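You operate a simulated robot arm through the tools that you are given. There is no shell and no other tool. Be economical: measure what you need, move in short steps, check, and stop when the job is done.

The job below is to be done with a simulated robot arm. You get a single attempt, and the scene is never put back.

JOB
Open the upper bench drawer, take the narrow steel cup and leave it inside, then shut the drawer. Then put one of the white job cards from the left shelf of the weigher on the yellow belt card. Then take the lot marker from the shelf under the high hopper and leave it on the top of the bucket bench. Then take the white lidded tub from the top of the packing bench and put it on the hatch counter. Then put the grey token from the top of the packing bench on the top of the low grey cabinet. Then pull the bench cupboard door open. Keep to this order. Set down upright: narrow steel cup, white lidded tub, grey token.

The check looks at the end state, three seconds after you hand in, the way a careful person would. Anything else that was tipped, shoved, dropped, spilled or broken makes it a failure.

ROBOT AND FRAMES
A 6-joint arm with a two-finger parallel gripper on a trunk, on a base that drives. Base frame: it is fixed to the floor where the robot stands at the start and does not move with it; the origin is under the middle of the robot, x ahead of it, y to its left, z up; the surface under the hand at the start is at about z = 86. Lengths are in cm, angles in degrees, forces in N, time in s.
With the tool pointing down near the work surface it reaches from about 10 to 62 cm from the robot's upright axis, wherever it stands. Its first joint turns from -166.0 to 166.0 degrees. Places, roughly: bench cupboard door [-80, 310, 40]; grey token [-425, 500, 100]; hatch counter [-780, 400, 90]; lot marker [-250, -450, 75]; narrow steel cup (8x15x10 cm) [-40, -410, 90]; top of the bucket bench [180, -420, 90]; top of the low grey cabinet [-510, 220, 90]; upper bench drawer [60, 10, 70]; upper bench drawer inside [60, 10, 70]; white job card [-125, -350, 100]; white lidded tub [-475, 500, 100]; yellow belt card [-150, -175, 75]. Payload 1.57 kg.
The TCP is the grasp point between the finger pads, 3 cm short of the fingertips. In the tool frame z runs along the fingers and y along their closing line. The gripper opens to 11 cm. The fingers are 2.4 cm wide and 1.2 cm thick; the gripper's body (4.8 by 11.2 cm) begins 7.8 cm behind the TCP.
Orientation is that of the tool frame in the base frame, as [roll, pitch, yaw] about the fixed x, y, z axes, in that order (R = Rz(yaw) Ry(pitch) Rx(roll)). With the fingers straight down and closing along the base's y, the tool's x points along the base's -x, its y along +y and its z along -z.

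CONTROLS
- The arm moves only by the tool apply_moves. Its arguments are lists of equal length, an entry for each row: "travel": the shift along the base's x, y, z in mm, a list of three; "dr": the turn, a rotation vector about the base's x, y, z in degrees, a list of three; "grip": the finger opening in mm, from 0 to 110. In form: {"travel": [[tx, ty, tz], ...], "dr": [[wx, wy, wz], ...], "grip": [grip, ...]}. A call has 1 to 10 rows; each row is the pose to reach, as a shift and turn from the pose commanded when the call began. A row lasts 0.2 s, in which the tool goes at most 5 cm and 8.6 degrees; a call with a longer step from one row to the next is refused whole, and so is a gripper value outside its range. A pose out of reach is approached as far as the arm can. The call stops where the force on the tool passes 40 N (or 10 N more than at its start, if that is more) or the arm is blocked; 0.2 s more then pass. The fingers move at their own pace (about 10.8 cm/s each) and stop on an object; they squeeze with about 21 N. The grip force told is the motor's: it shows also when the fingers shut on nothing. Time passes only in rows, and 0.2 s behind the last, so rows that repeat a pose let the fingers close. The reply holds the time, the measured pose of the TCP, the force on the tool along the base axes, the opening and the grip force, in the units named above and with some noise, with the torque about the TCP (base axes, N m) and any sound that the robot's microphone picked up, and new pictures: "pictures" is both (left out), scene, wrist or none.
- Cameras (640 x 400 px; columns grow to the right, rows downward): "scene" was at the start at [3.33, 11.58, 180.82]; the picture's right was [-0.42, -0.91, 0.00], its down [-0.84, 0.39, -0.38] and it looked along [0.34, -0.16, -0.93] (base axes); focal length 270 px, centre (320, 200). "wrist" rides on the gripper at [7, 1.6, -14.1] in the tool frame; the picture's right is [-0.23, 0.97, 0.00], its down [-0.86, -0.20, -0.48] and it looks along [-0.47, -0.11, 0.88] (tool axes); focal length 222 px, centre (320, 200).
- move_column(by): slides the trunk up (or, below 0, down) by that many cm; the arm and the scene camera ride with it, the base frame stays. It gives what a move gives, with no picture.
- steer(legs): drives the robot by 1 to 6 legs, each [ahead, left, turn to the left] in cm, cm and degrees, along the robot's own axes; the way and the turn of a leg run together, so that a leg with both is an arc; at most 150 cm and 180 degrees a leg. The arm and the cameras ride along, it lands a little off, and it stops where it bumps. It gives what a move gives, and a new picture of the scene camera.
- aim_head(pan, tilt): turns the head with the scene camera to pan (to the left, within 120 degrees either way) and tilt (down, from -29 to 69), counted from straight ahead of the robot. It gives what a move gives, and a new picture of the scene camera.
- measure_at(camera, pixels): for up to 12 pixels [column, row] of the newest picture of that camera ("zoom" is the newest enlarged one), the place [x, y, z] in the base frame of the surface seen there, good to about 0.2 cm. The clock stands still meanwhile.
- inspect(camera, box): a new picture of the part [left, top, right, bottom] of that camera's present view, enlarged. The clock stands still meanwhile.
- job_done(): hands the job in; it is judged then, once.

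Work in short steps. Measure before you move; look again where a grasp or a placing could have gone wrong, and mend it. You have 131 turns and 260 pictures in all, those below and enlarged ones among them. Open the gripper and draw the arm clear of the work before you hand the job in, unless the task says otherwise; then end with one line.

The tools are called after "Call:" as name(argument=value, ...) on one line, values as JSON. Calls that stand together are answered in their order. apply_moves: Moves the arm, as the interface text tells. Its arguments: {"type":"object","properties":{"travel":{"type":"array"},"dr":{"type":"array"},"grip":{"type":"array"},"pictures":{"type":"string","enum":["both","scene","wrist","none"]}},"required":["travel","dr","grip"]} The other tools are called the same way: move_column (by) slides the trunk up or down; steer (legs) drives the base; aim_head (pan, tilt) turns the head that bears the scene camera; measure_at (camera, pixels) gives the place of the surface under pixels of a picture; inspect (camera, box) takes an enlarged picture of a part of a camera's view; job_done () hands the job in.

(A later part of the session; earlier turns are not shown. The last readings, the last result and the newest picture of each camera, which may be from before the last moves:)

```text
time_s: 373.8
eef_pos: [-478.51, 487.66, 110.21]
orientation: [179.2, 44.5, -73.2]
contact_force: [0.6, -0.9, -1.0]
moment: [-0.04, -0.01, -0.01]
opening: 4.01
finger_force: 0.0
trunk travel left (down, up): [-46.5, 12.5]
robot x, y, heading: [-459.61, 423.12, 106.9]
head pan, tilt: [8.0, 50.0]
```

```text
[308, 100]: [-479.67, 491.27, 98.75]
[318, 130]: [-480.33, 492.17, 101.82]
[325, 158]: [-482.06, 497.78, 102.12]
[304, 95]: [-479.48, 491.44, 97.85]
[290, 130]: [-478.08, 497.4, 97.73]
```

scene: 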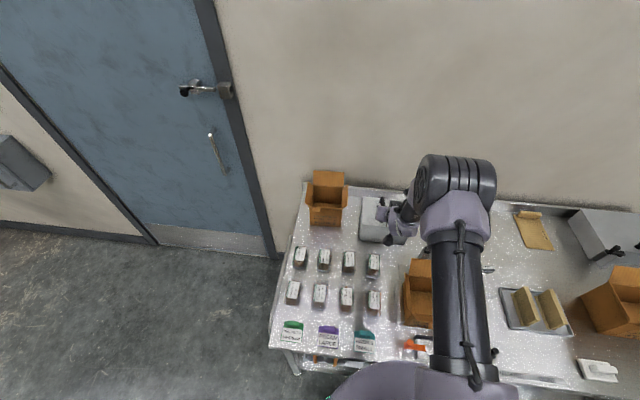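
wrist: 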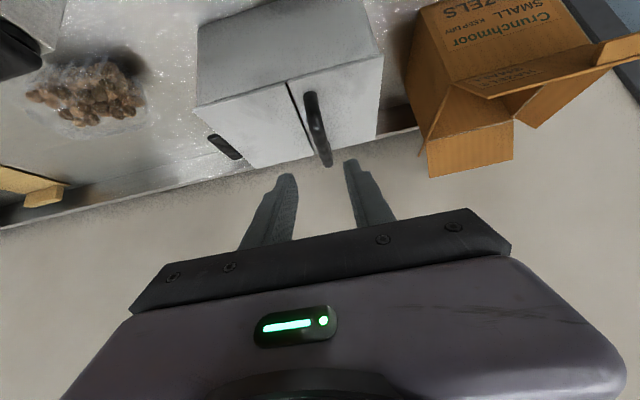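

Bar confirmed at (-481.3,495.7), top z 102. I go in and close.

Call:
apply_moves(travel=[[-10, 28, -30], [-20, 56, -60], [-28, 79, -89], [-28, 79, -89], [-28, 79, -89], [-28, 79, -89]], dr=[[0, 0, 0], [0, 0, 0], [0, 0, 0], [0, 0, 0], [0, 0, 0], [0, 0, 0]], grip=[40, 40, 40, 0, 0, 0], pictures="wrist")

```text
time_s: 375.1
eef_pos: [-481.07, 495.51, 100.97]
orientation: [179.2, 44.4, -73.3]
contact_force: [-1.7, 0.4, 0.9]
moment: [0.25, 0.0, 0.15]
opening: 1.6
finger_force: 21.6
trunk travel left (down, up): [-46.5, 12.5]
robot x, y, heading: [-459.79, 422.6, 106.7]
head pan, tilt: [8.0, 50.0]
```

wrist: 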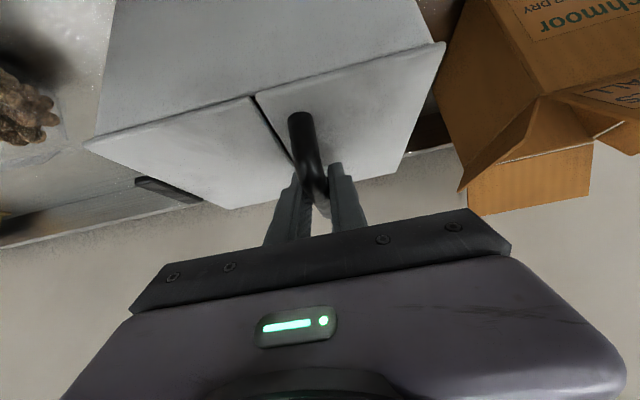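

The bar is gripped (1.6 cm). I lift a few cm slowly and check weight and tilt.

Call:
apply_moves(travel=[[0, 0, 8], [0, 0, 16], [0, 0, 24], [0, 0, 32]], dr=[[0, 0, 0], [0, 0, 0], [0, 0, 0], [0, 0, 0]], grip=[0, 0, 0, 0])

```text
time_s: 376.1
eef_pos: [-481.08, 495.44, 104.19]
orientation: [179.2, 44.4, -73.3]
contact_force: [-0.7, -0.4, -8.3]
moment: [-0.12, 0.08, 0.0]
opening: 1.58
finger_force: 20.9
trunk travel left (down, up): [-46.5, 12.5]
robot x, y, heading: [-459.67, 422.63, 106.8]
head pan, tilt: [8.0, 50.0]
```

scene: 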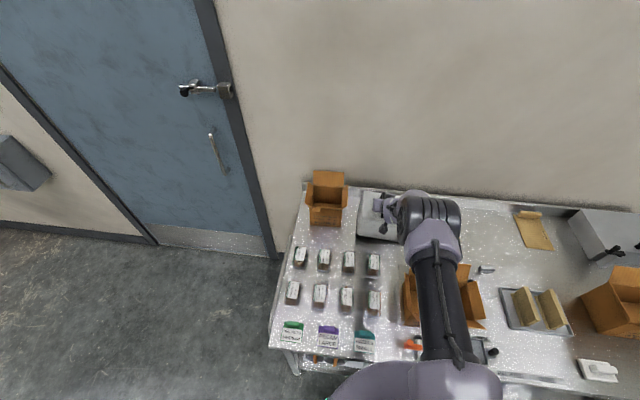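
wrist: 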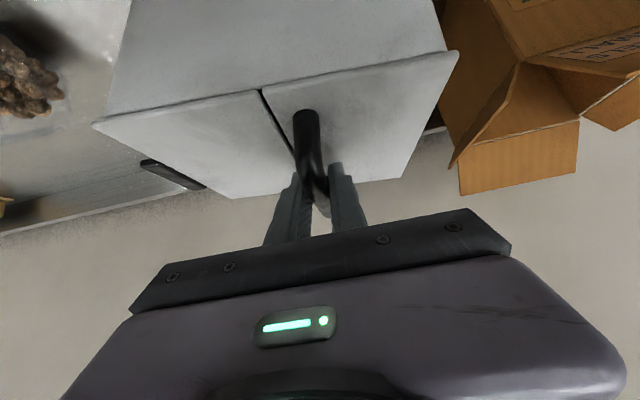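

Held, 8.3 N. I raise trunk and arm so the tub clears the jars and carton.

Call:
move_column(by=12)

Call:
apply_moves(travel=[[0, 0, 25], [0, 0, 50], [4, -12, 65], [8, -25, 65], [17, -55, 65], [26, -85, 65]], dr=[[0, 0, 0], [0, 0, 0], [0, 0, 0], [0, 0, 0], [0, 0, 0], [0, 0, 0]], grip=[0, 0, 0, 0, 0, 0], pictures="wrist")

```text
time_s: 377.6
eef_pos: [-481.12, 495.6, 116.12]
orientation: [179.3, 44.3, -73.3]
contact_force: [-0.2, -0.5, -8.4]
moment: [-0.11, 0.01, 0.0]
opening: 1.63
finger_force: 21.1
trunk travel left (down, up): [-58.5, 0.5]
robot x, y, heading: [-459.89, 422.71, 106.6]
head pan, tilt: [8.0, 50.0]
```

```text
time_s: 379.1
eef_pos: [-478.59, 487.02, 122.79]
orientation: [179.2, 44.5, -73.3]
contact_force: [0.2, -1.3, -8.8]
moment: [-0.16, 0.04, 0.02]
opening: 1.61
finger_force: 21.2
trunk travel left (down, up): [-58.5, 0.5]
robot x, y, heading: [-460.08, 422.28, 107.0]
head pan, tilt: [8.0, 50.0]
```

wrist: 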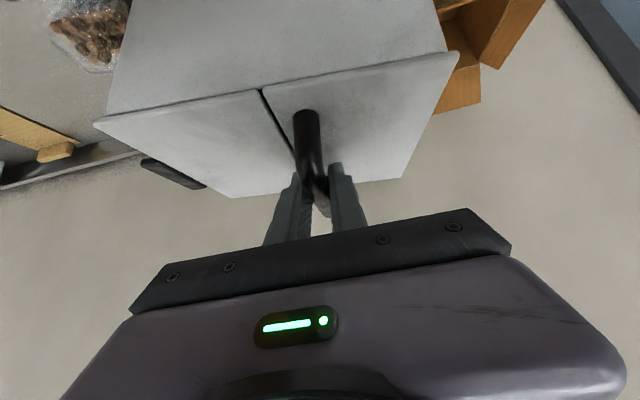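

Now I back off the bench and look toward the hatch counter.

Call:
steer(legs=[[-45, 0, 0]])

Call:
aim_head(pan=60, tilt=25)

Call:
inspect(camera="scene", box=[200, 60, 440, 210])

```text
time_s: 381.8
eef_pos: [-465.32, 444.41, 122.7]
orientation: [179.3, 44.4, -73.6]
contact_force: [-0.2, -0.3, -8.9]
moment: [-0.13, 0.03, -0.02]
opening: 1.59
finger_force: 21.3
trunk travel left (down, up): [-58.5, 0.5]
robot x, y, heading: [-446.47, 380.07, 106.8]
head pan, tilt: [8.0, 50.0]
```

scene: 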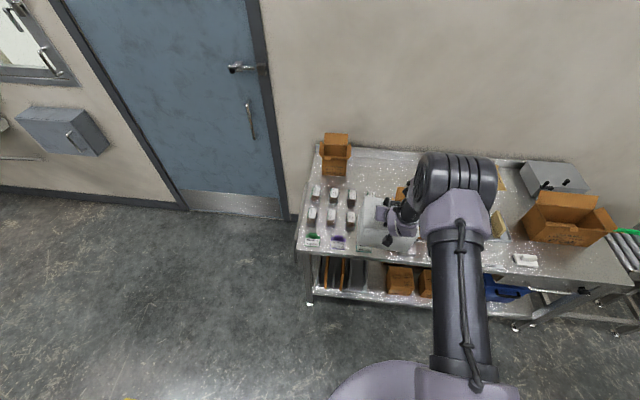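

```text
time_s: 383.0
eef_pos: [-465.28, 444.38, 122.69]
orientation: [179.2, 44.3, -73.6]
contact_force: [0.0, 0.4, -8.1]
moment: [-0.12, 0.0, -0.02]
opening: 1.58
finger_force: 21.2
trunk travel left (down, up): [-58.5, 0.5]
robot x, y, heading: [-446.95, 379.91, 106.7]
head pan, tilt: [60.0, 25.0]
```

scene: 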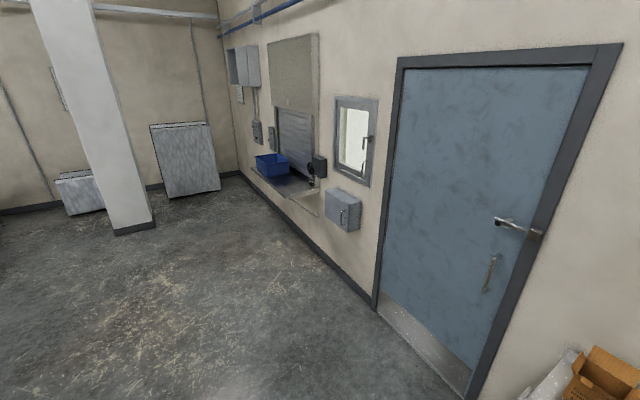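

```text
2.67 times, centred on (320, 135) of scene
```

zoom: 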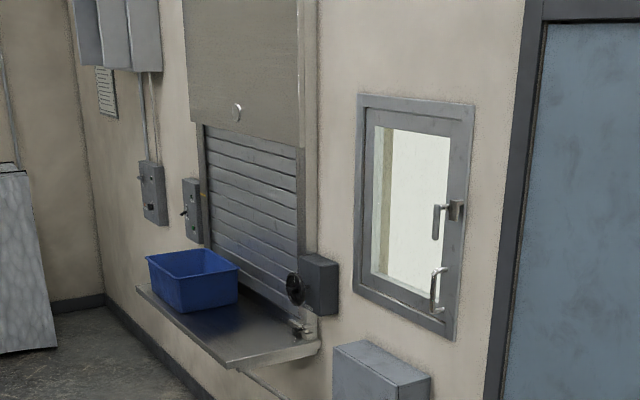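

The counter's right half is free. I measure it and nearby protrusions.

Call:
measure_at(camera="zoom", pixels=[[235, 365], [318, 345], [180, 320], [240, 300], [245, 335], [190, 305], [140, 290], [300, 328], [320, 280], [295, 290], [370, 350], [240, 262]])

```text
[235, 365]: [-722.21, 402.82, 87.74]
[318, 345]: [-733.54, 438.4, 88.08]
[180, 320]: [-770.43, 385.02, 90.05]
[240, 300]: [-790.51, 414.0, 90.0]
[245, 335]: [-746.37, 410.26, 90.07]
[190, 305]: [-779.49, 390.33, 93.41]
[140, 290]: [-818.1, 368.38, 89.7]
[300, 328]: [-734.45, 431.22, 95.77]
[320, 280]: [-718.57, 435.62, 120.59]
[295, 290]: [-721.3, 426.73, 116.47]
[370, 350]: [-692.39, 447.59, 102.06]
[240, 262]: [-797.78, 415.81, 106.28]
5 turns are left
```

Only 5 turns remain, so I must batch. Counter top z=90, free between n≈-632 and -575; I slide left 289 cm and 49 ahead, set the tub down (bottom is 15.9 below TCP), release and withdraw, then return to view token and cabinet.

Call:
steer(legs=[[0, 145, 0], [0, 144, 0], [49, 0, 0]])

Call:
apply_moves(travel=[[0, 0, -40], [0, 0, -80], [0, 0, -120], [0, 0, -145], [0, 0, -157], [0, 0, -164], [0, 0, -168]], dr=[[0, 0, 0], [0, 0, 0], [0, 0, 0], [0, 0, 0], [0, 0, 0], [0, 0, 0], [0, 0, 0]], grip=[0, 0, 0, 0, 0, 0, 0], pictures="wrist")

Call:
apply_moves(travel=[[0, 0, 0], [0, 0, 0], [6, -19, 20], [14, -45, 45], [25, -82, 75], [36, -119, 100]], dr=[[0, 0, 0], [0, 0, 0], [0, 0, 0], [0, 0, 0], [0, 0, 0], [0, 0, 0]], grip=[40, 40, 40, 40, 40, 40], pictures="both")

Call:
steer(legs=[[-45, 0, 0], [0, -145, 0], [0, -145, 0], [0, -62, 0]])

Call:
aim_head(pan=120, tilt=28)

Call:
inspect(camera="scene", box=[120, 80, 440, 280])

Call:
aim_head(pan=16, tilt=45)

```text
time_s: 399.5
eef_pos: [-755.63, 405.71, 122.69]
orientation: [179.2, 44.4, -74.5]
contact_force: [0.3, 0.0, -9.6]
moment: [-0.15, 0.03, -0.01]
opening: 1.59
finger_force: 20.9
trunk travel left (down, up): [-58.5, 0.5]
robot x, y, heading: [-737.8, 340.95, 106.1]
head pan, tilt: [60.0, 25.0]
```

scene: 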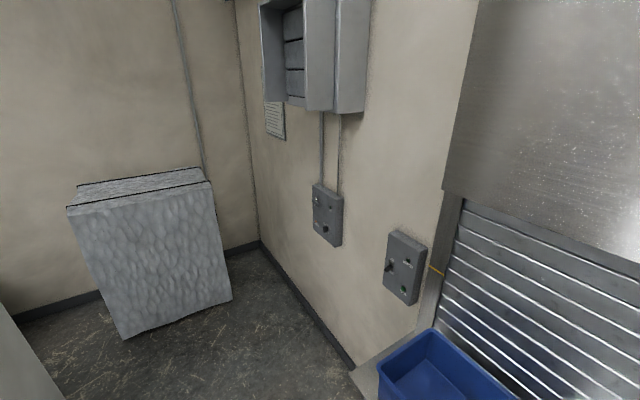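

```text
time_s: 401.1
eef_pos: [-755.53, 405.71, 106.22]
orientation: [179.2, 44.9, -74.3]
contact_force: [-3.3, 1.8, 21.4]
moment: [-0.17, -0.05, -0.15]
opening: 1.59
finger_force: 20.4
trunk travel left (down, up): [-58.5, 0.5]
robot x, y, heading: [-737.71, 340.62, 105.6]
head pan, tilt: [60.0, 25.0]
```

wrist: 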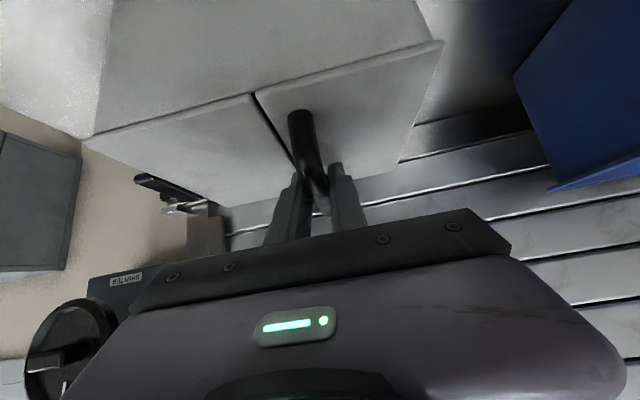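

```text
time_s: 402.5
eef_pos: [-751.63, 393.61, 115.73]
orientation: [179.3, 44.5, -74.4]
contact_force: [-1.3, -0.3, 0.2]
moment: [0.05, -0.01, 0.01]
opening: 3.99
finger_force: 0.1
trunk travel left (down, up): [-58.5, 0.5]
robot x, y, heading: [-738.02, 340.68, 105.9]
head pan, tilt: [60.0, 25.0]
```

scene: 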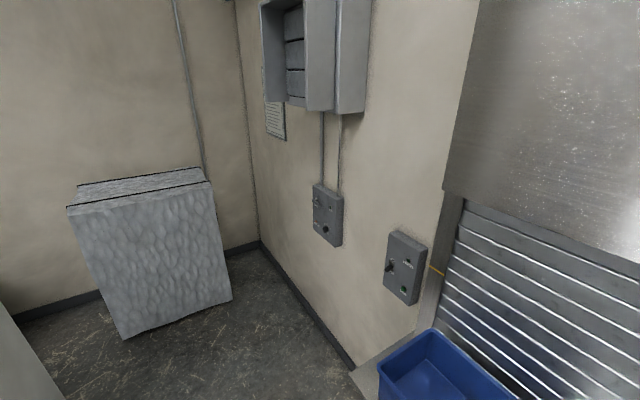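
wrist: 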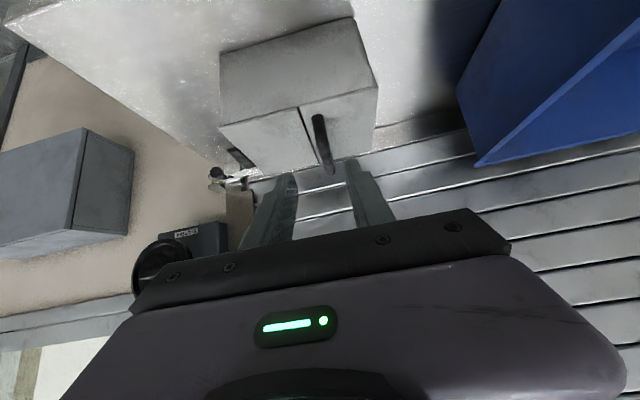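

```text
time_s: 422.1
eef_pos: [-397.35, 452.32, 115.61]
orientation: [179.2, 44.5, -73.5]
contact_force: [-0.2, 0.0, 0.4]
moment: [0.0, 0.01, 0.01]
opening: 4.01
finger_force: 0.0
trunk travel left (down, up): [-58.5, 0.5]
robot x, y, heading: [-383.11, 399.72, 106.9]
head pan, tilt: [60.0, 25.0]
```

scene: 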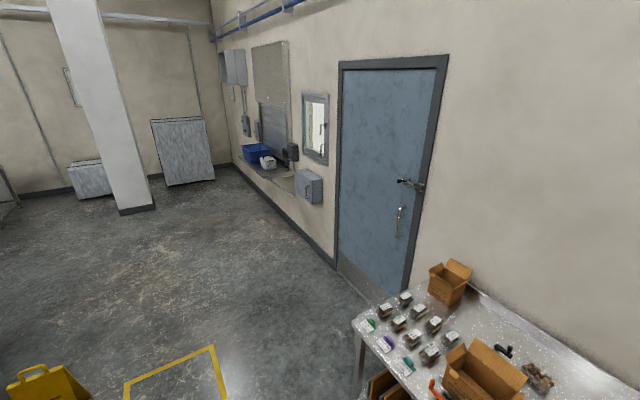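

```text
time_s: 423.4
eef_pos: [-397.42, 452.24, 115.66]
orientation: [179.2, 44.4, -73.5]
contact_force: [0.3, 0.0, 0.3]
moment: [-0.01, 0.01, -0.01]
opening: 4.0
finger_force: 0.0
trunk travel left (down, up): [-58.5, 0.5]
robot x, y, heading: [-382.57, 399.47, 106.7]
head pan, tilt: [120.0, 28.0]
```

scene: 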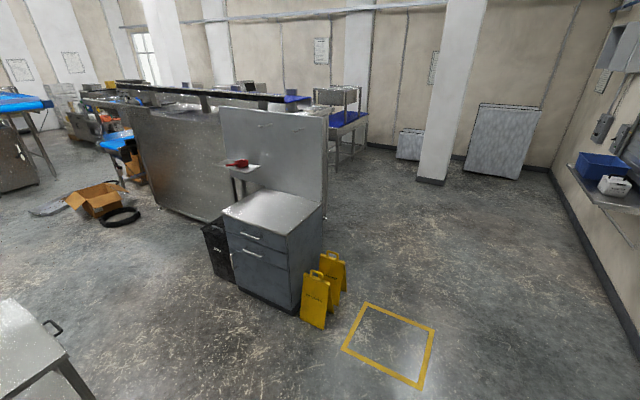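

```text
2.00 times, centred on (280, 180) of scene
```

zoom: 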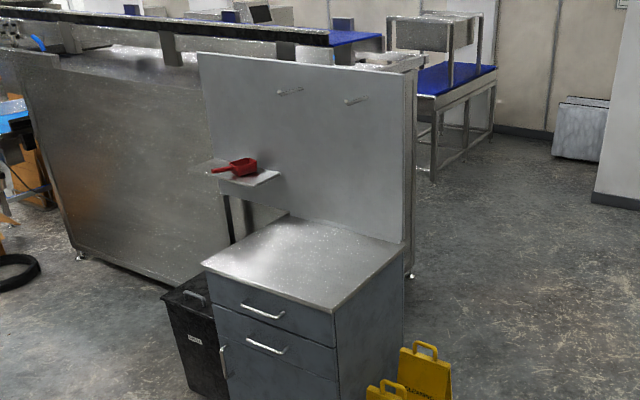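

```text
time_s: 425.2
eef_pos: [-397.58, 452.33, 115.69]
orientation: [179.2, 44.4, -73.4]
contact_force: [0.0, 0.4, -0.4]
moment: [-0.01, -0.01, 0.01]
opening: 4.02
finger_force: 0.1
trunk travel left (down, up): [-58.5, 0.5]
robot x, y, heading: [-382.77, 399.56, 106.7]
head pan, tilt: [16.0, 45.0]
4 turns are left
```

scene: 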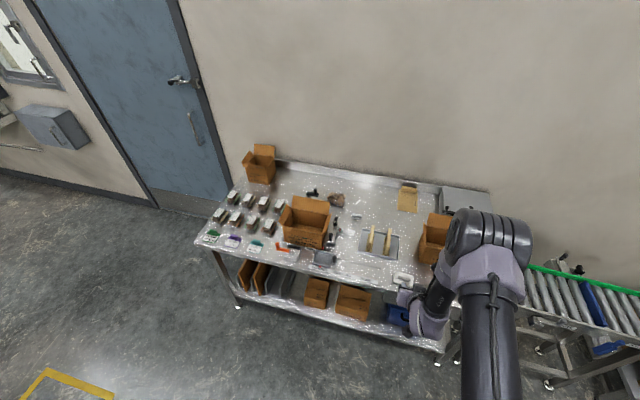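

The tub stands upright on the counter. I now measure cabinet (zoom), token near (356,217), and also take a far view of the cupboard-door bench, all in one go.

Call:
measure_at(camera="zoom", pixels=[[207, 262], [335, 308], [402, 243], [292, 218], [300, 262], [270, 310], [420, 348], [398, 385], [190, 280], [275, 245], [235, 175], [340, 265]])

Call:
measure_at(camera="scene", pixels=[[356, 217], [352, 217], [360, 217], [335, 200], [328, 240], [336, 225], [378, 235], [325, 203], [415, 280], [425, 240], [345, 260], [440, 222]])

Call:
inspect(camera="scene", box=[324, 197, 388, 237])

Call:
measure_at(camera="zoom", pixels=[[320, 200], [290, 200], [350, 200], [320, 175], [320, 225], [275, 205], [365, 205], [300, 180], [340, 185], [320, 245], [280, 225], [355, 225]])

Call:
aim_head(pan=-120, tilt=22)

Call:
inspect(camera="scene", box=[200, 120, 440, 270])

```text
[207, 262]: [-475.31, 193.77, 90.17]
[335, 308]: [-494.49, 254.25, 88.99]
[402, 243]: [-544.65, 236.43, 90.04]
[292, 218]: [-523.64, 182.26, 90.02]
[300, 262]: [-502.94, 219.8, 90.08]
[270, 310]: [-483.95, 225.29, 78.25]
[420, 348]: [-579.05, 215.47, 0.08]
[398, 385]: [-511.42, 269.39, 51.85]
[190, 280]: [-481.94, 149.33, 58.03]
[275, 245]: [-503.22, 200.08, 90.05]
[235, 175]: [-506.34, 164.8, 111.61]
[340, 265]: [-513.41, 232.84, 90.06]
```

```text
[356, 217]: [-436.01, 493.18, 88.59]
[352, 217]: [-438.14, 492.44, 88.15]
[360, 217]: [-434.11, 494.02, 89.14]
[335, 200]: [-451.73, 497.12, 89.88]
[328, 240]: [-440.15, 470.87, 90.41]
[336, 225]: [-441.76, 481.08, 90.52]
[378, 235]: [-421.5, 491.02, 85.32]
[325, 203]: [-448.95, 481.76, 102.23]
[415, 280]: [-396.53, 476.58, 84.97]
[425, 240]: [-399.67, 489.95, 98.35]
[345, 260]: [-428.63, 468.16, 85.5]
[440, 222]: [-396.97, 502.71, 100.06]
```

```text
10.00 times, centred on (356, 217) of scene
```

zoom: 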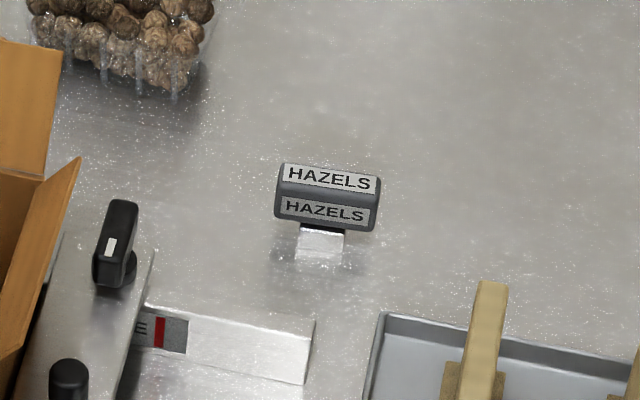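

```text
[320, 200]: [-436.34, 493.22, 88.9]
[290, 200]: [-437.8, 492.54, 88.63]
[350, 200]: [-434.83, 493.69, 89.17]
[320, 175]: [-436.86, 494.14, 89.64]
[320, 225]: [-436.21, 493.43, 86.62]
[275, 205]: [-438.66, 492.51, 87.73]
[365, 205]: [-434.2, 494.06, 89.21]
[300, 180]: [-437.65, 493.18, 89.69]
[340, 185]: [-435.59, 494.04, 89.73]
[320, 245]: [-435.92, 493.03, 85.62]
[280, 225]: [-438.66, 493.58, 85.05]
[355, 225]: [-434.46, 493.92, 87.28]
```

```text
time_s: 427.4
eef_pos: [-397.5, 452.38, 115.66]
orientation: [179.2, 44.4, -73.5]
contact_force: [-0.5, 0.9, -0.2]
moment: [0.04, -0.02, -0.03]
opening: 3.99
finger_force: 0.1
trunk travel left (down, up): [-58.5, 0.5]
robot x, y, heading: [-382.98, 399.7, 107.0]
head pan, tilt: [-120.0, 22.0]
```

scene: 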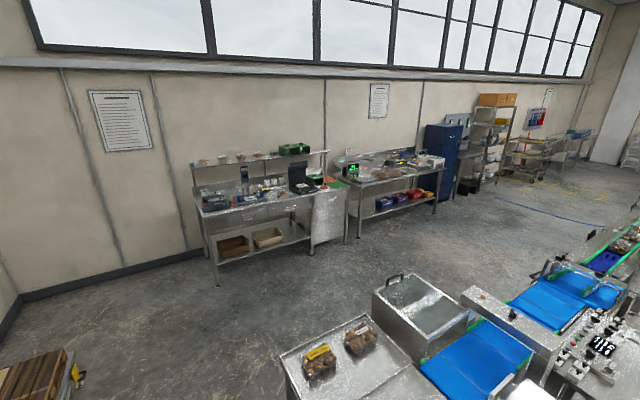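

```text
2.67 times, centred on (320, 195) of scene
3 turns are left
```

zoom: 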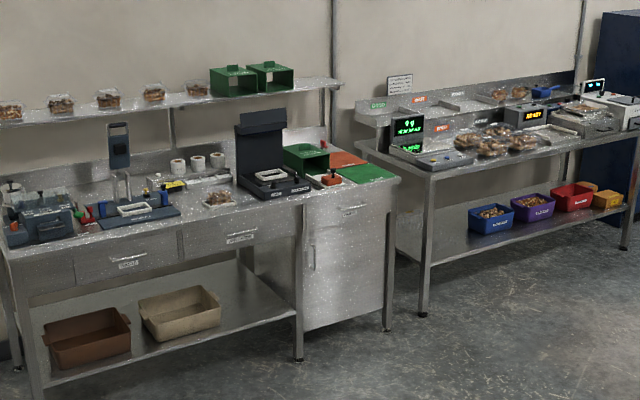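

Token: stamp block centred (-436.4,493.8), 4.8 wide along the bench, z 87–89.7. Cabinet top z=90.05, n -453…-399, l 323…387. In one batch: measure the door (handle seen at zoom (315,250)), grasp the token, carry it to the cabinet, set it down, and go in front of the cupboard.

Call:
measure_at(camera="zoom", pixels=[[314, 238], [314, 250], [314, 266], [308, 250], [345, 260], [390, 250], [385, 318], [304, 232], [306, 325], [350, 212], [345, 320], [325, 250]])

Call:
steer(legs=[[43, 24.5, 0]])

Call:
move_column(by=-12)

Call:
apply_moves(travel=[[-15, 37, 0], [-30, 74, 0], [-30, 74, -45], [-30, 74, -90], [-30, 74, -125], [-30, 74, -150], [-30, 74, -150], [-30, 74, -150], [-30, 74, -150], [-30, 74, -150]], dr=[[0, 0, 0], [0, 0, 0], [0, 0, 0], [0, 0, 0], [0, 0, 0], [0, 0, 0], [0, 0, 0], [0, 0, 0], [0, 0, 0], [0, 0, 0]], grip=[95, 95, 95, 95, 95, 95, 20, 20, 20, 20], pictures="wrist")

Call:
apply_moves(travel=[[0, 0, 30], [0, 0, 75], [0, 0, 120]], dr=[[0, 0, 0], [0, 0, 0], [0, 0, 0]], grip=[20, 20, 20], pictures="wrist")

Call:
move_column(by=12)

Call:
steer(legs=[[-36, 0, 0], [0, 80, 0], [0, 0, 90], [0, 145, 0]])

Call:
apply_moves(travel=[[0, 0, -45], [0, 0, -90], [0, 0, -135], [0, 0, -170], [0, 0, -184], [0, 0, -189], [0, 0, -191]], dr=[[0, 0, 0], [0, 0, 0], [0, 0, 0], [0, 0, 0], [0, 0, 0], [0, 0, 0], [0, 0, 0]], grip=[20, 20, 20, 20, 20, 20, 20], pictures="wrist")

Call:
apply_moves(travel=[[0, 0, 0], [0, 0, 0], [14, 4, 15], [40, 12, 45], [70, 21, 80], [100, 30, 110]], dr=[[0, 0, 0], [0, 0, 0], [0, 0, 0], [0, 0, 0], [0, 0, 0], [0, 0, 0]], grip=[70, 70, 70, 70, 70, 70], pictures="wrist")

Call:
steer(legs=[[-10, 0, 0], [0, -80, 0], [0, -80, 0], [0, 0, -180], [130, 0, 0], [130, 0, 0]])

Call:
steer(legs=[[0, -145, 0], [0, -40, 0]])

Call:
aim_head(pan=8, tilt=48)

```text
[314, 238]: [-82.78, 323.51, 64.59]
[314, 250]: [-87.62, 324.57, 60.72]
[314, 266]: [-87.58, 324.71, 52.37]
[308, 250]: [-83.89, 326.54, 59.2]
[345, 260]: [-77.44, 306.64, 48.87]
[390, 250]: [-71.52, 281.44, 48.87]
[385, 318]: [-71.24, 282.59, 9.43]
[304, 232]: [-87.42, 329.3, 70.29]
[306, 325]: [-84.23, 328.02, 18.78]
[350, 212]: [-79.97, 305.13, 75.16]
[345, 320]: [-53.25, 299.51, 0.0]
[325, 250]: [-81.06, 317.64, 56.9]
```

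```text
time_s: 430.3
eef_pos: [-432.88, 486.5, 115.73]
orientation: [179.2, 44.3, -73.6]
contact_force: [0.7, -0.5, -0.2]
moment: [-0.03, -0.01, 0.01]
opening: 3.99
finger_force: 0.0
trunk travel left (down, up): [-58.5, 0.5]
robot x, y, heading: [-418.46, 434.12, 106.7]
head pan, tilt: [-120.0, 22.0]
```

scene: 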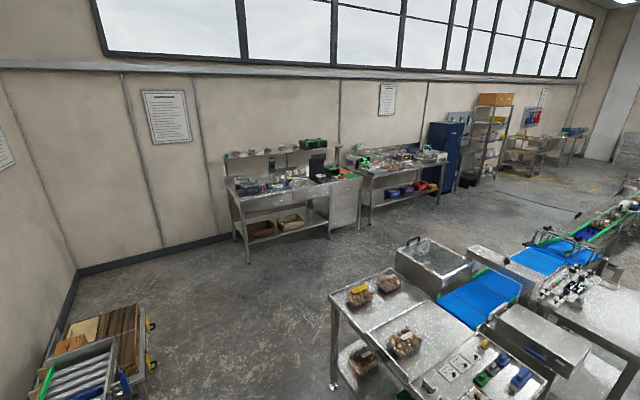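

```text
time_s: 431.8
eef_pos: [-433.07, 486.57, 103.64]
orientation: [179.2, 44.4, -73.6]
contact_force: [0.0, -0.1, -0.1]
moment: [0.01, 0.01, 0.01]
opening: 4.0
finger_force: 0.1
trunk travel left (down, up): [-46.5, 12.5]
robot x, y, heading: [-418.87, 433.54, 106.9]
head pan, tilt: [-120.0, 22.0]
```

```text
time_s: 434.0
eef_pos: [-436.07, 493.99, 88.62]
orientation: [179.2, 44.4, -73.6]
contact_force: [0.4, -0.9, -0.2]
moment: [0.0, 0.02, 0.02]
opening: 5.63
finger_force: 21.2
trunk travel left (down, up): [-46.5, 12.5]
robot x, y, heading: [-418.42, 434.05, 107.0]
head pan, tilt: [-120.0, 22.0]
```

wrist: 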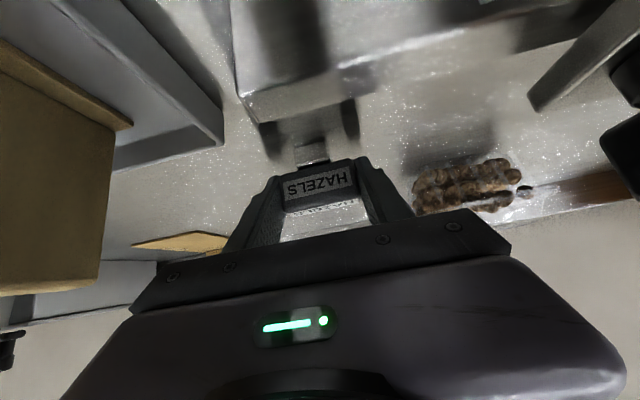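

```text
time_s: 434.8
eef_pos: [-435.88, 493.58, 100.83]
orientation: [179.2, 44.3, -73.6]
contact_force: [-0.3, 0.1, -1.6]
moment: [-0.02, -0.02, 0.03]
opening: 5.59
finger_force: 20.4
trunk travel left (down, up): [-46.5, 12.5]
robot x, y, heading: [-418.6, 433.91, 106.7]
head pan, tilt: [-120.0, 22.0]
```

wrist: 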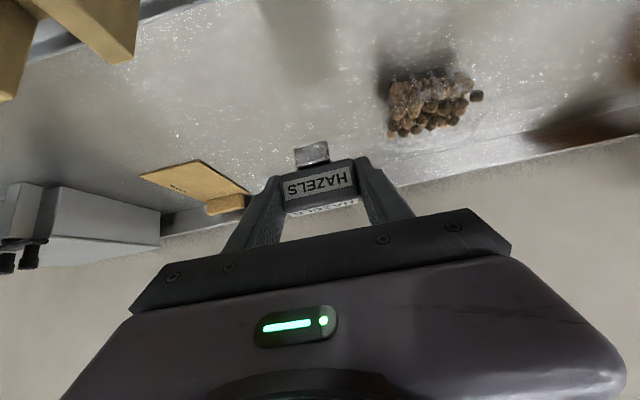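

```text
time_s: 436.3
eef_pos: [-435.86, 493.68, 112.7]
orientation: [179.2, 44.3, -73.6]
contact_force: [0.1, 0.1, -0.2]
moment: [-0.02, -0.02, 0.01]
opening: 5.61
finger_force: 20.9
trunk travel left (down, up): [-58.5, 0.5]
robot x, y, heading: [-418.35, 433.75, 106.6]
head pan, tilt: [-120.0, 22.0]
```

```text
time_s: 453.1
eef_pos: [-502.86, 222.59, 112.7]
orientation: [179.1, 44.3, 16.4]
contact_force: [-0.6, -0.4, -0.9]
moment: [-0.01, 0.01, -0.02]
opening: 5.55
finger_force: 20.8
trunk travel left (down, up): [-58.5, 0.5]
robot x, y, heading: [-443.15, 240.67, -163.3]
head pan, tilt: [-120.0, 22.0]
```

scene: 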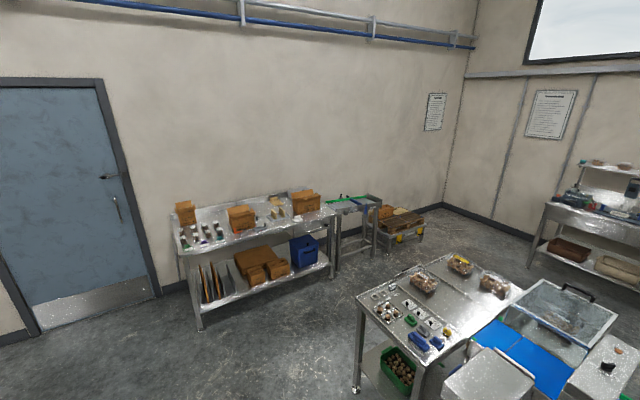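

```text
time_s: 454.7
eef_pos: [-502.79, 222.63, 93.61]
orientation: [179.2, 44.4, 16.4]
contact_force: [-0.2, 0.2, -0.2]
moment: [-0.01, 0.02, 0.0]
opening: 5.55
finger_force: 20.7
trunk travel left (down, up): [-58.5, 0.5]
robot x, y, heading: [-442.94, 240.4, -163.3]
head pan, tilt: [-120.0, 22.0]
```

wrist: 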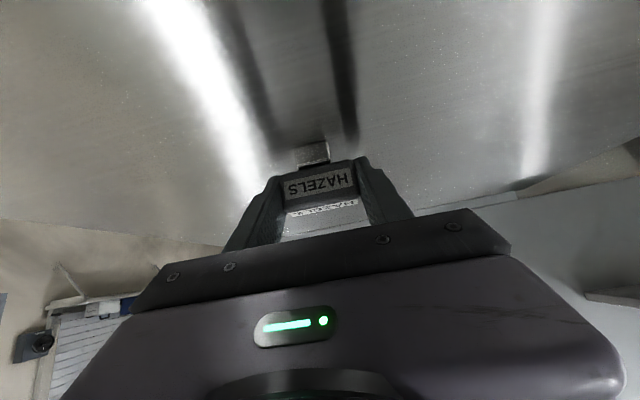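

```text
time_s: 456.1
eef_pos: [-492.78, 225.59, 104.77]
orientation: [179.3, 44.5, 16.4]
contact_force: [0.2, 0.8, -0.6]
moment: [0.01, 0.01, 0.02]
opening: 6.99
finger_force: 0.0
trunk travel left (down, up): [-58.5, 0.5]
robot x, y, heading: [-442.81, 240.13, -163.0]
head pan, tilt: [-120.0, 22.0]
```

wrist: 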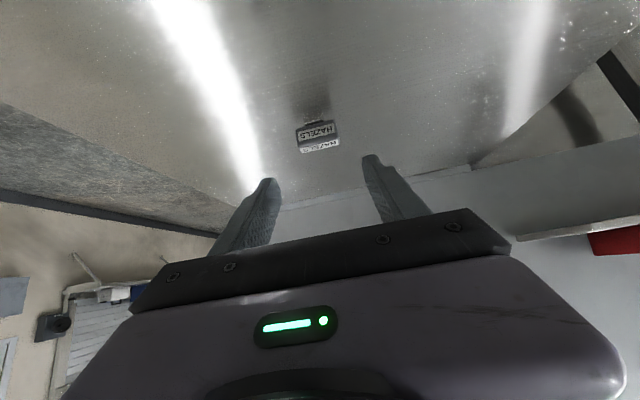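

```text
time_s: 484.6
eef_pos: [-186.71, 508.15, 104.73]
orientation: [179.2, 44.4, -158.7]
contact_force: [0.6, -0.1, 0.6]
moment: [0.0, -0.03, -0.01]
opening: 6.97
finger_force: 0.0
trunk travel left (down, up): [-58.5, 0.5]
robot x, y, heading: [-235.38, 489.47, 21.6]
head pan, tilt: [-120.0, 22.0]
```

scene: 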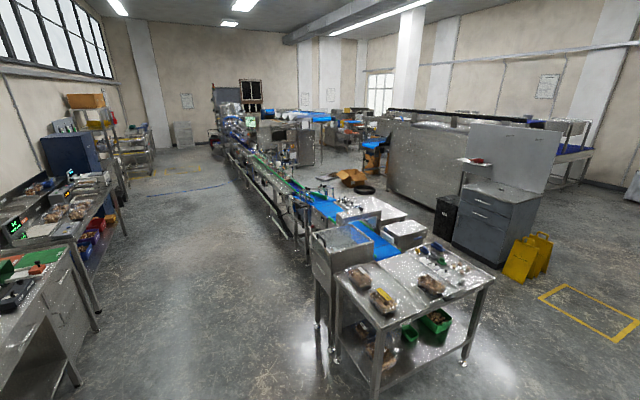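

```text
time_s: 493.8
eef_pos: [-120.81, 336.13, 104.62]
orientation: [179.3, 44.4, -159.8]
contact_force: [0.1, -0.3, 0.4]
moment: [-0.02, 0.0, 0.01]
opening: 7.04
finger_force: 0.1
trunk travel left (down, up): [-58.5, 0.5]
robot x, y, heading: [-169.96, 318.38, 20.4]
head pan, tilt: [-120.0, 22.0]
```

scene: 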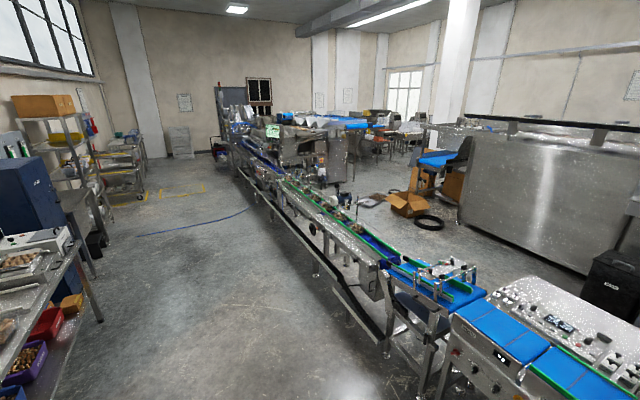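

```text
time_s: 495.9
eef_pos: [-120.9, 336.03, 104.71]
orientation: [179.2, 44.4, -159.8]
contact_force: [0.0, -0.2, 0.0]
moment: [-0.03, 0.01, 0.0]
opening: 7.02
finger_force: 0.0
trunk travel left (down, up): [-58.5, 0.5]
robot x, y, heading: [-169.97, 318.56, 20.4]
head pan, tilt: [8.0, 48.0]
2 turns are left
```

scene: 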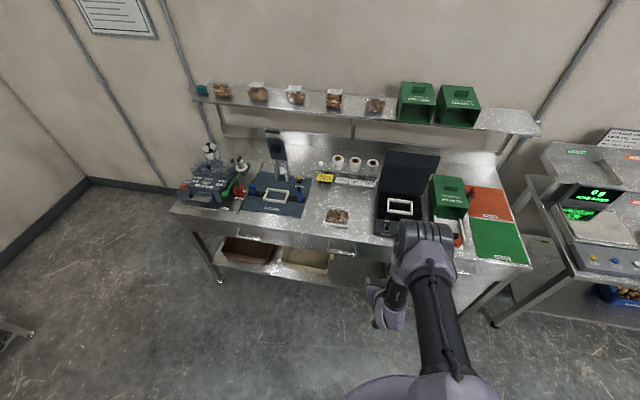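

The token stands on the cabinet. Door handle: vertical bar at n≈10.3, l≈336, z 50–63, door hinged at its right edge (l≈292, n≈14.5). I lower, line up, grip the bar, and swing the whole robot about the hinge in small arcs, then release and back off.

Call:
move_column(by=-47)

Call:
steer(legs=[[0, 0, -3.5], [20, -17.2, 0]])

Call:
apply_moves(travel=[[36, 11, 0], [72, 22, 0], [72, 22, 0], [72, 22, 0], [72, 22, 0], [72, 22, 0]], dr=[[0, 0, 0], [0, 0, 0], [0, 0, 0], [0, 0, 0], [0, 0, 0], [0, 0, 0]], grip=[50, 50, 0, 0, 0, 0], pictures="wrist")

Call:
steer(legs=[[-3.8, -5.7, 5], [-3.8, -5.7, 5], [-3.8, -5.7, 5]])

Call:
steer(legs=[[-3.8, -5.7, 5], [-3.8, -5.7, 5], [-3.8, -5.7, 5]])

Call:
steer(legs=[[-3.8, -5.7, 5], [-3.8, -5.7, 5], [-3.8, -5.7, 5]])

Call:
steer(legs=[[-3.8, -5.7, 5], [-3.8, -5.7, 5], [-3.8, -5.7, 5]])

Call:
steer(legs=[[-3.8, -5.7, 5], [-3.8, -5.7, 5], [-3.8, -5.7, 5]])

Call:
apply_moves(travel=[[0, 0, 0], [0, 0, 0], [0, 0, 0]], dr=[[0, 0, 0], [0, 0, 0], [0, 0, 0]], grip=[50, 50, 50], pictures="wrist")

Call:
steer(legs=[[-25, 0, 0]])

Call:
aim_head(pan=-20, tilt=45)

```text
refused: -47 is not a number from -40 to 40
```

```text
time_s: 498.2
eef_pos: [-96.12, 321.7, 104.59]
orientation: [179.3, 44.4, -163.7]
contact_force: [-0.4, -0.7, -0.5]
moment: [-0.01, 0.0, 0.01]
opening: 7.01
finger_force: 0.1
trunk travel left (down, up): [-58.5, 0.5]
robot x, y, heading: [-146.03, 306.91, 16.8]
head pan, tilt: [8.0, 48.0]
```

scene: 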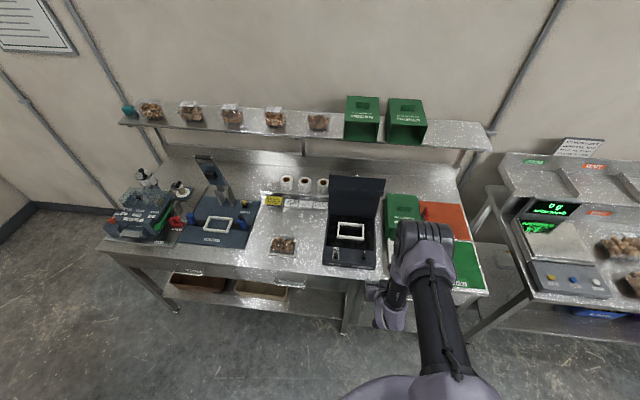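

```text
time_s: 499.6
eef_pos: [-88.94, 323.98, 104.66]
orientation: [179.2, 44.4, -163.7]
contact_force: [-0.4, -0.4, 0.0]
moment: [0.0, 0.03, -0.03]
opening: 0.0
finger_force: 21.3
trunk travel left (down, up): [-58.5, 0.5]
robot x, y, heading: [-145.77, 306.87, 16.6]
head pan, tilt: [8.0, 48.0]
```

wrist: 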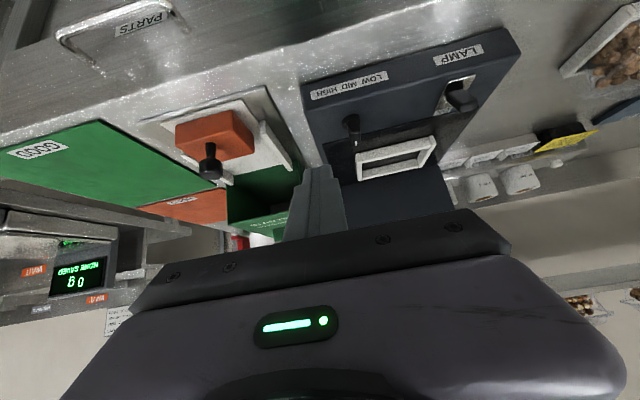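

```text
time_s: 501.9
eef_pos: [-98.71, 317.86, 104.69]
orientation: [179.0, 44.6, -148.5]
contact_force: [0.0, -0.4, 0.4]
moment: [0.03, -0.01, 0.02]
opening: 0.0
finger_force: 20.9
trunk travel left (down, up): [-58.5, 0.5]
robot x, y, heading: [-149.49, 287.19, 31.6]
head pan, tilt: [8.0, 48.0]
```

scene: 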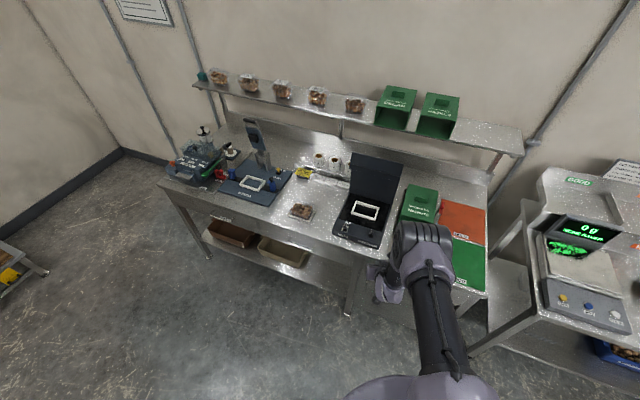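

```text
time_s: 504.1
eef_pos: [-106.57, 309.71, 104.78]
orientation: [179.0, 44.5, -133.6]
contact_force: [-0.7, -0.5, 0.7]
moment: [0.01, -0.01, -0.02]
opening: 0.01
finger_force: 21.1
trunk travel left (down, up): [-58.5, 0.5]
robot x, y, heading: [-148.05, 266.17, 46.9]
head pan, tilt: [8.0, 48.0]
```

scene: 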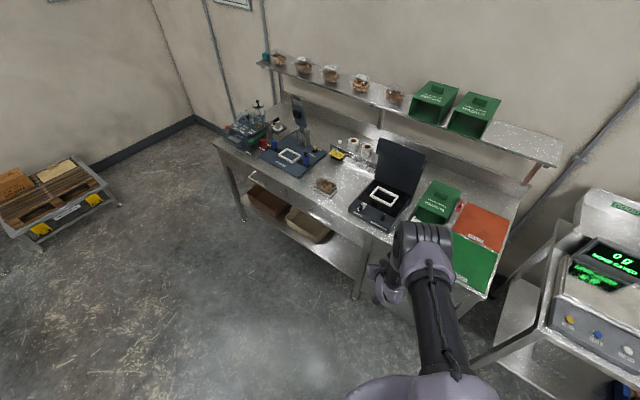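

```text
time_s: 506.3
eef_pos: [-111.83, 299.62, 104.73]
orientation: [179.2, 44.5, -118.8]
contact_force: [0.9, 0.3, 0.2]
moment: [-0.01, 0.03, 0.04]
opening: 0.0
finger_force: 21.4
trunk travel left (down, up): [-58.5, 0.5]
robot x, y, heading: [-140.29, 247.73, 61.4]
head pan, tilt: [8.0, 48.0]
```

scene: 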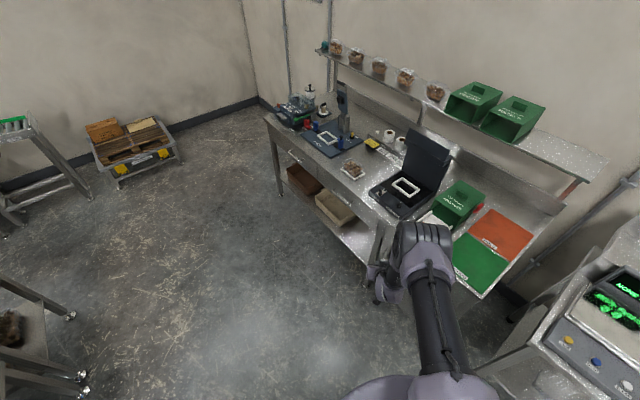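

```text
time_s: 508.5
eef_pos: [-114.51, 288.5, 104.76]
orientation: [179.1, 44.5, -103.9]
contact_force: [0.2, -0.3, -0.8]
moment: [0.04, 0.03, 0.01]
opening: 0.0
finger_force: 20.6
trunk travel left (down, up): [-58.5, 0.5]
robot x, y, heading: [-128.9, 230.75, 76.3]
head pan, tilt: [8.0, 48.0]
```

scene: 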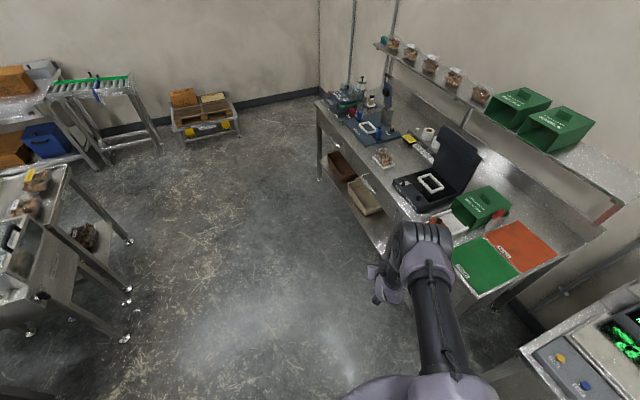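

```text
time_s: 510.8
eef_pos: [-113.84, 277.17, 104.68]
orientation: [179.0, 44.5, -89.1]
contact_force: [-0.3, -0.6, 0.2]
moment: [0.0, 0.02, 0.0]
opening: 0.01
finger_force: 20.6
trunk travel left (down, up): [-58.5, 0.5]
robot x, y, heading: [-113.61, 217.9, 91.4]
head pan, tilt: [8.0, 48.0]
```

scene: 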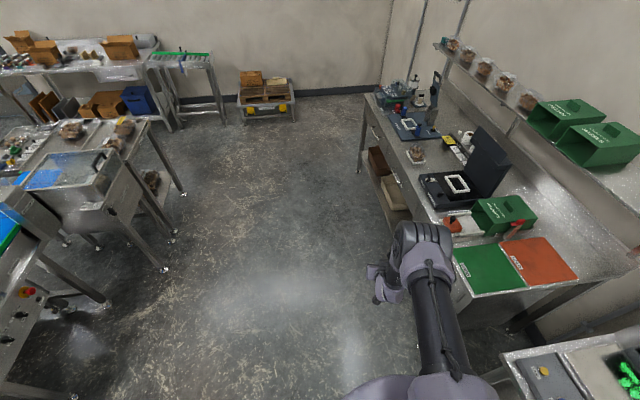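

```text
time_s: 511.6
eef_pos: [-114.05, 277.34, 104.68]
orientation: [179.2, 44.4, -89.0]
contact_force: [0.0, 0.1, 0.7]
moment: [-0.01, 0.02, 0.02]
opening: 5.02
finger_force: 0.0
trunk travel left (down, up): [-58.5, 0.5]
robot x, y, heading: [-113.06, 217.8, 91.3]
head pan, tilt: [8.0, 48.0]
```

wrist: 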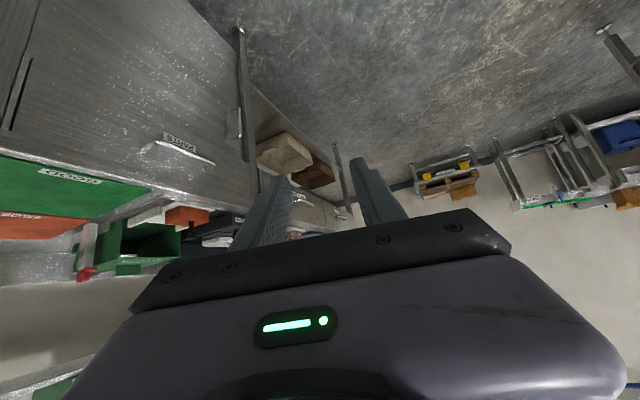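

```text
time_s: 513.4
eef_pos: [-113.14, 252.2, 104.62]
orientation: [179.1, 44.4, -89.3]
contact_force: [-0.6, 0.6, -0.2]
moment: [-0.01, 0.02, 0.02]
opening: 5.02
finger_force: 0.1
trunk travel left (down, up): [-58.5, 0.5]
robot x, y, heading: [-112.26, 192.84, 91.3]
head pan, tilt: [8.0, 48.0]
```

scene: 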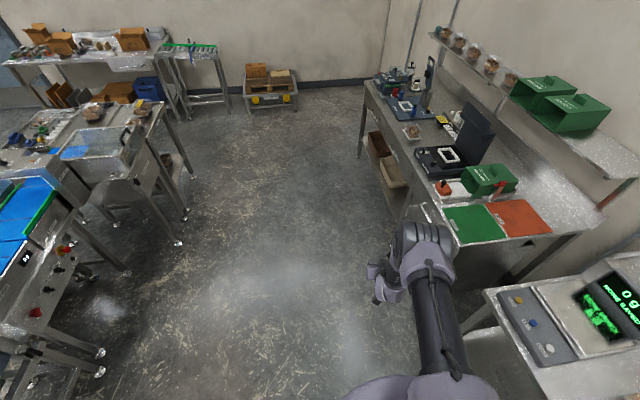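

```text
time_s: 514.3
eef_pos: [-113.36, 252.23, 104.68]
orientation: [179.2, 44.5, -89.2]
contact_force: [-0.1, 0.1, -1.0]
moment: [0.01, -0.01, 0.04]
opening: 5.02
finger_force: 0.1
trunk travel left (down, up): [-58.5, 0.5]
robot x, y, heading: [-112.62, 192.31, 90.9]
head pan, tilt: [-20.0, 45.0]
1 turns are left
```

scene: 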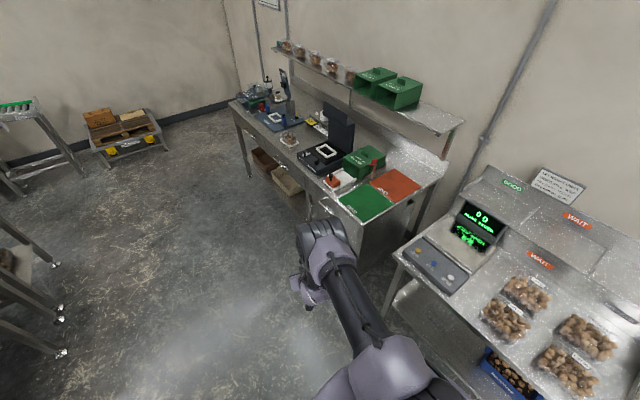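

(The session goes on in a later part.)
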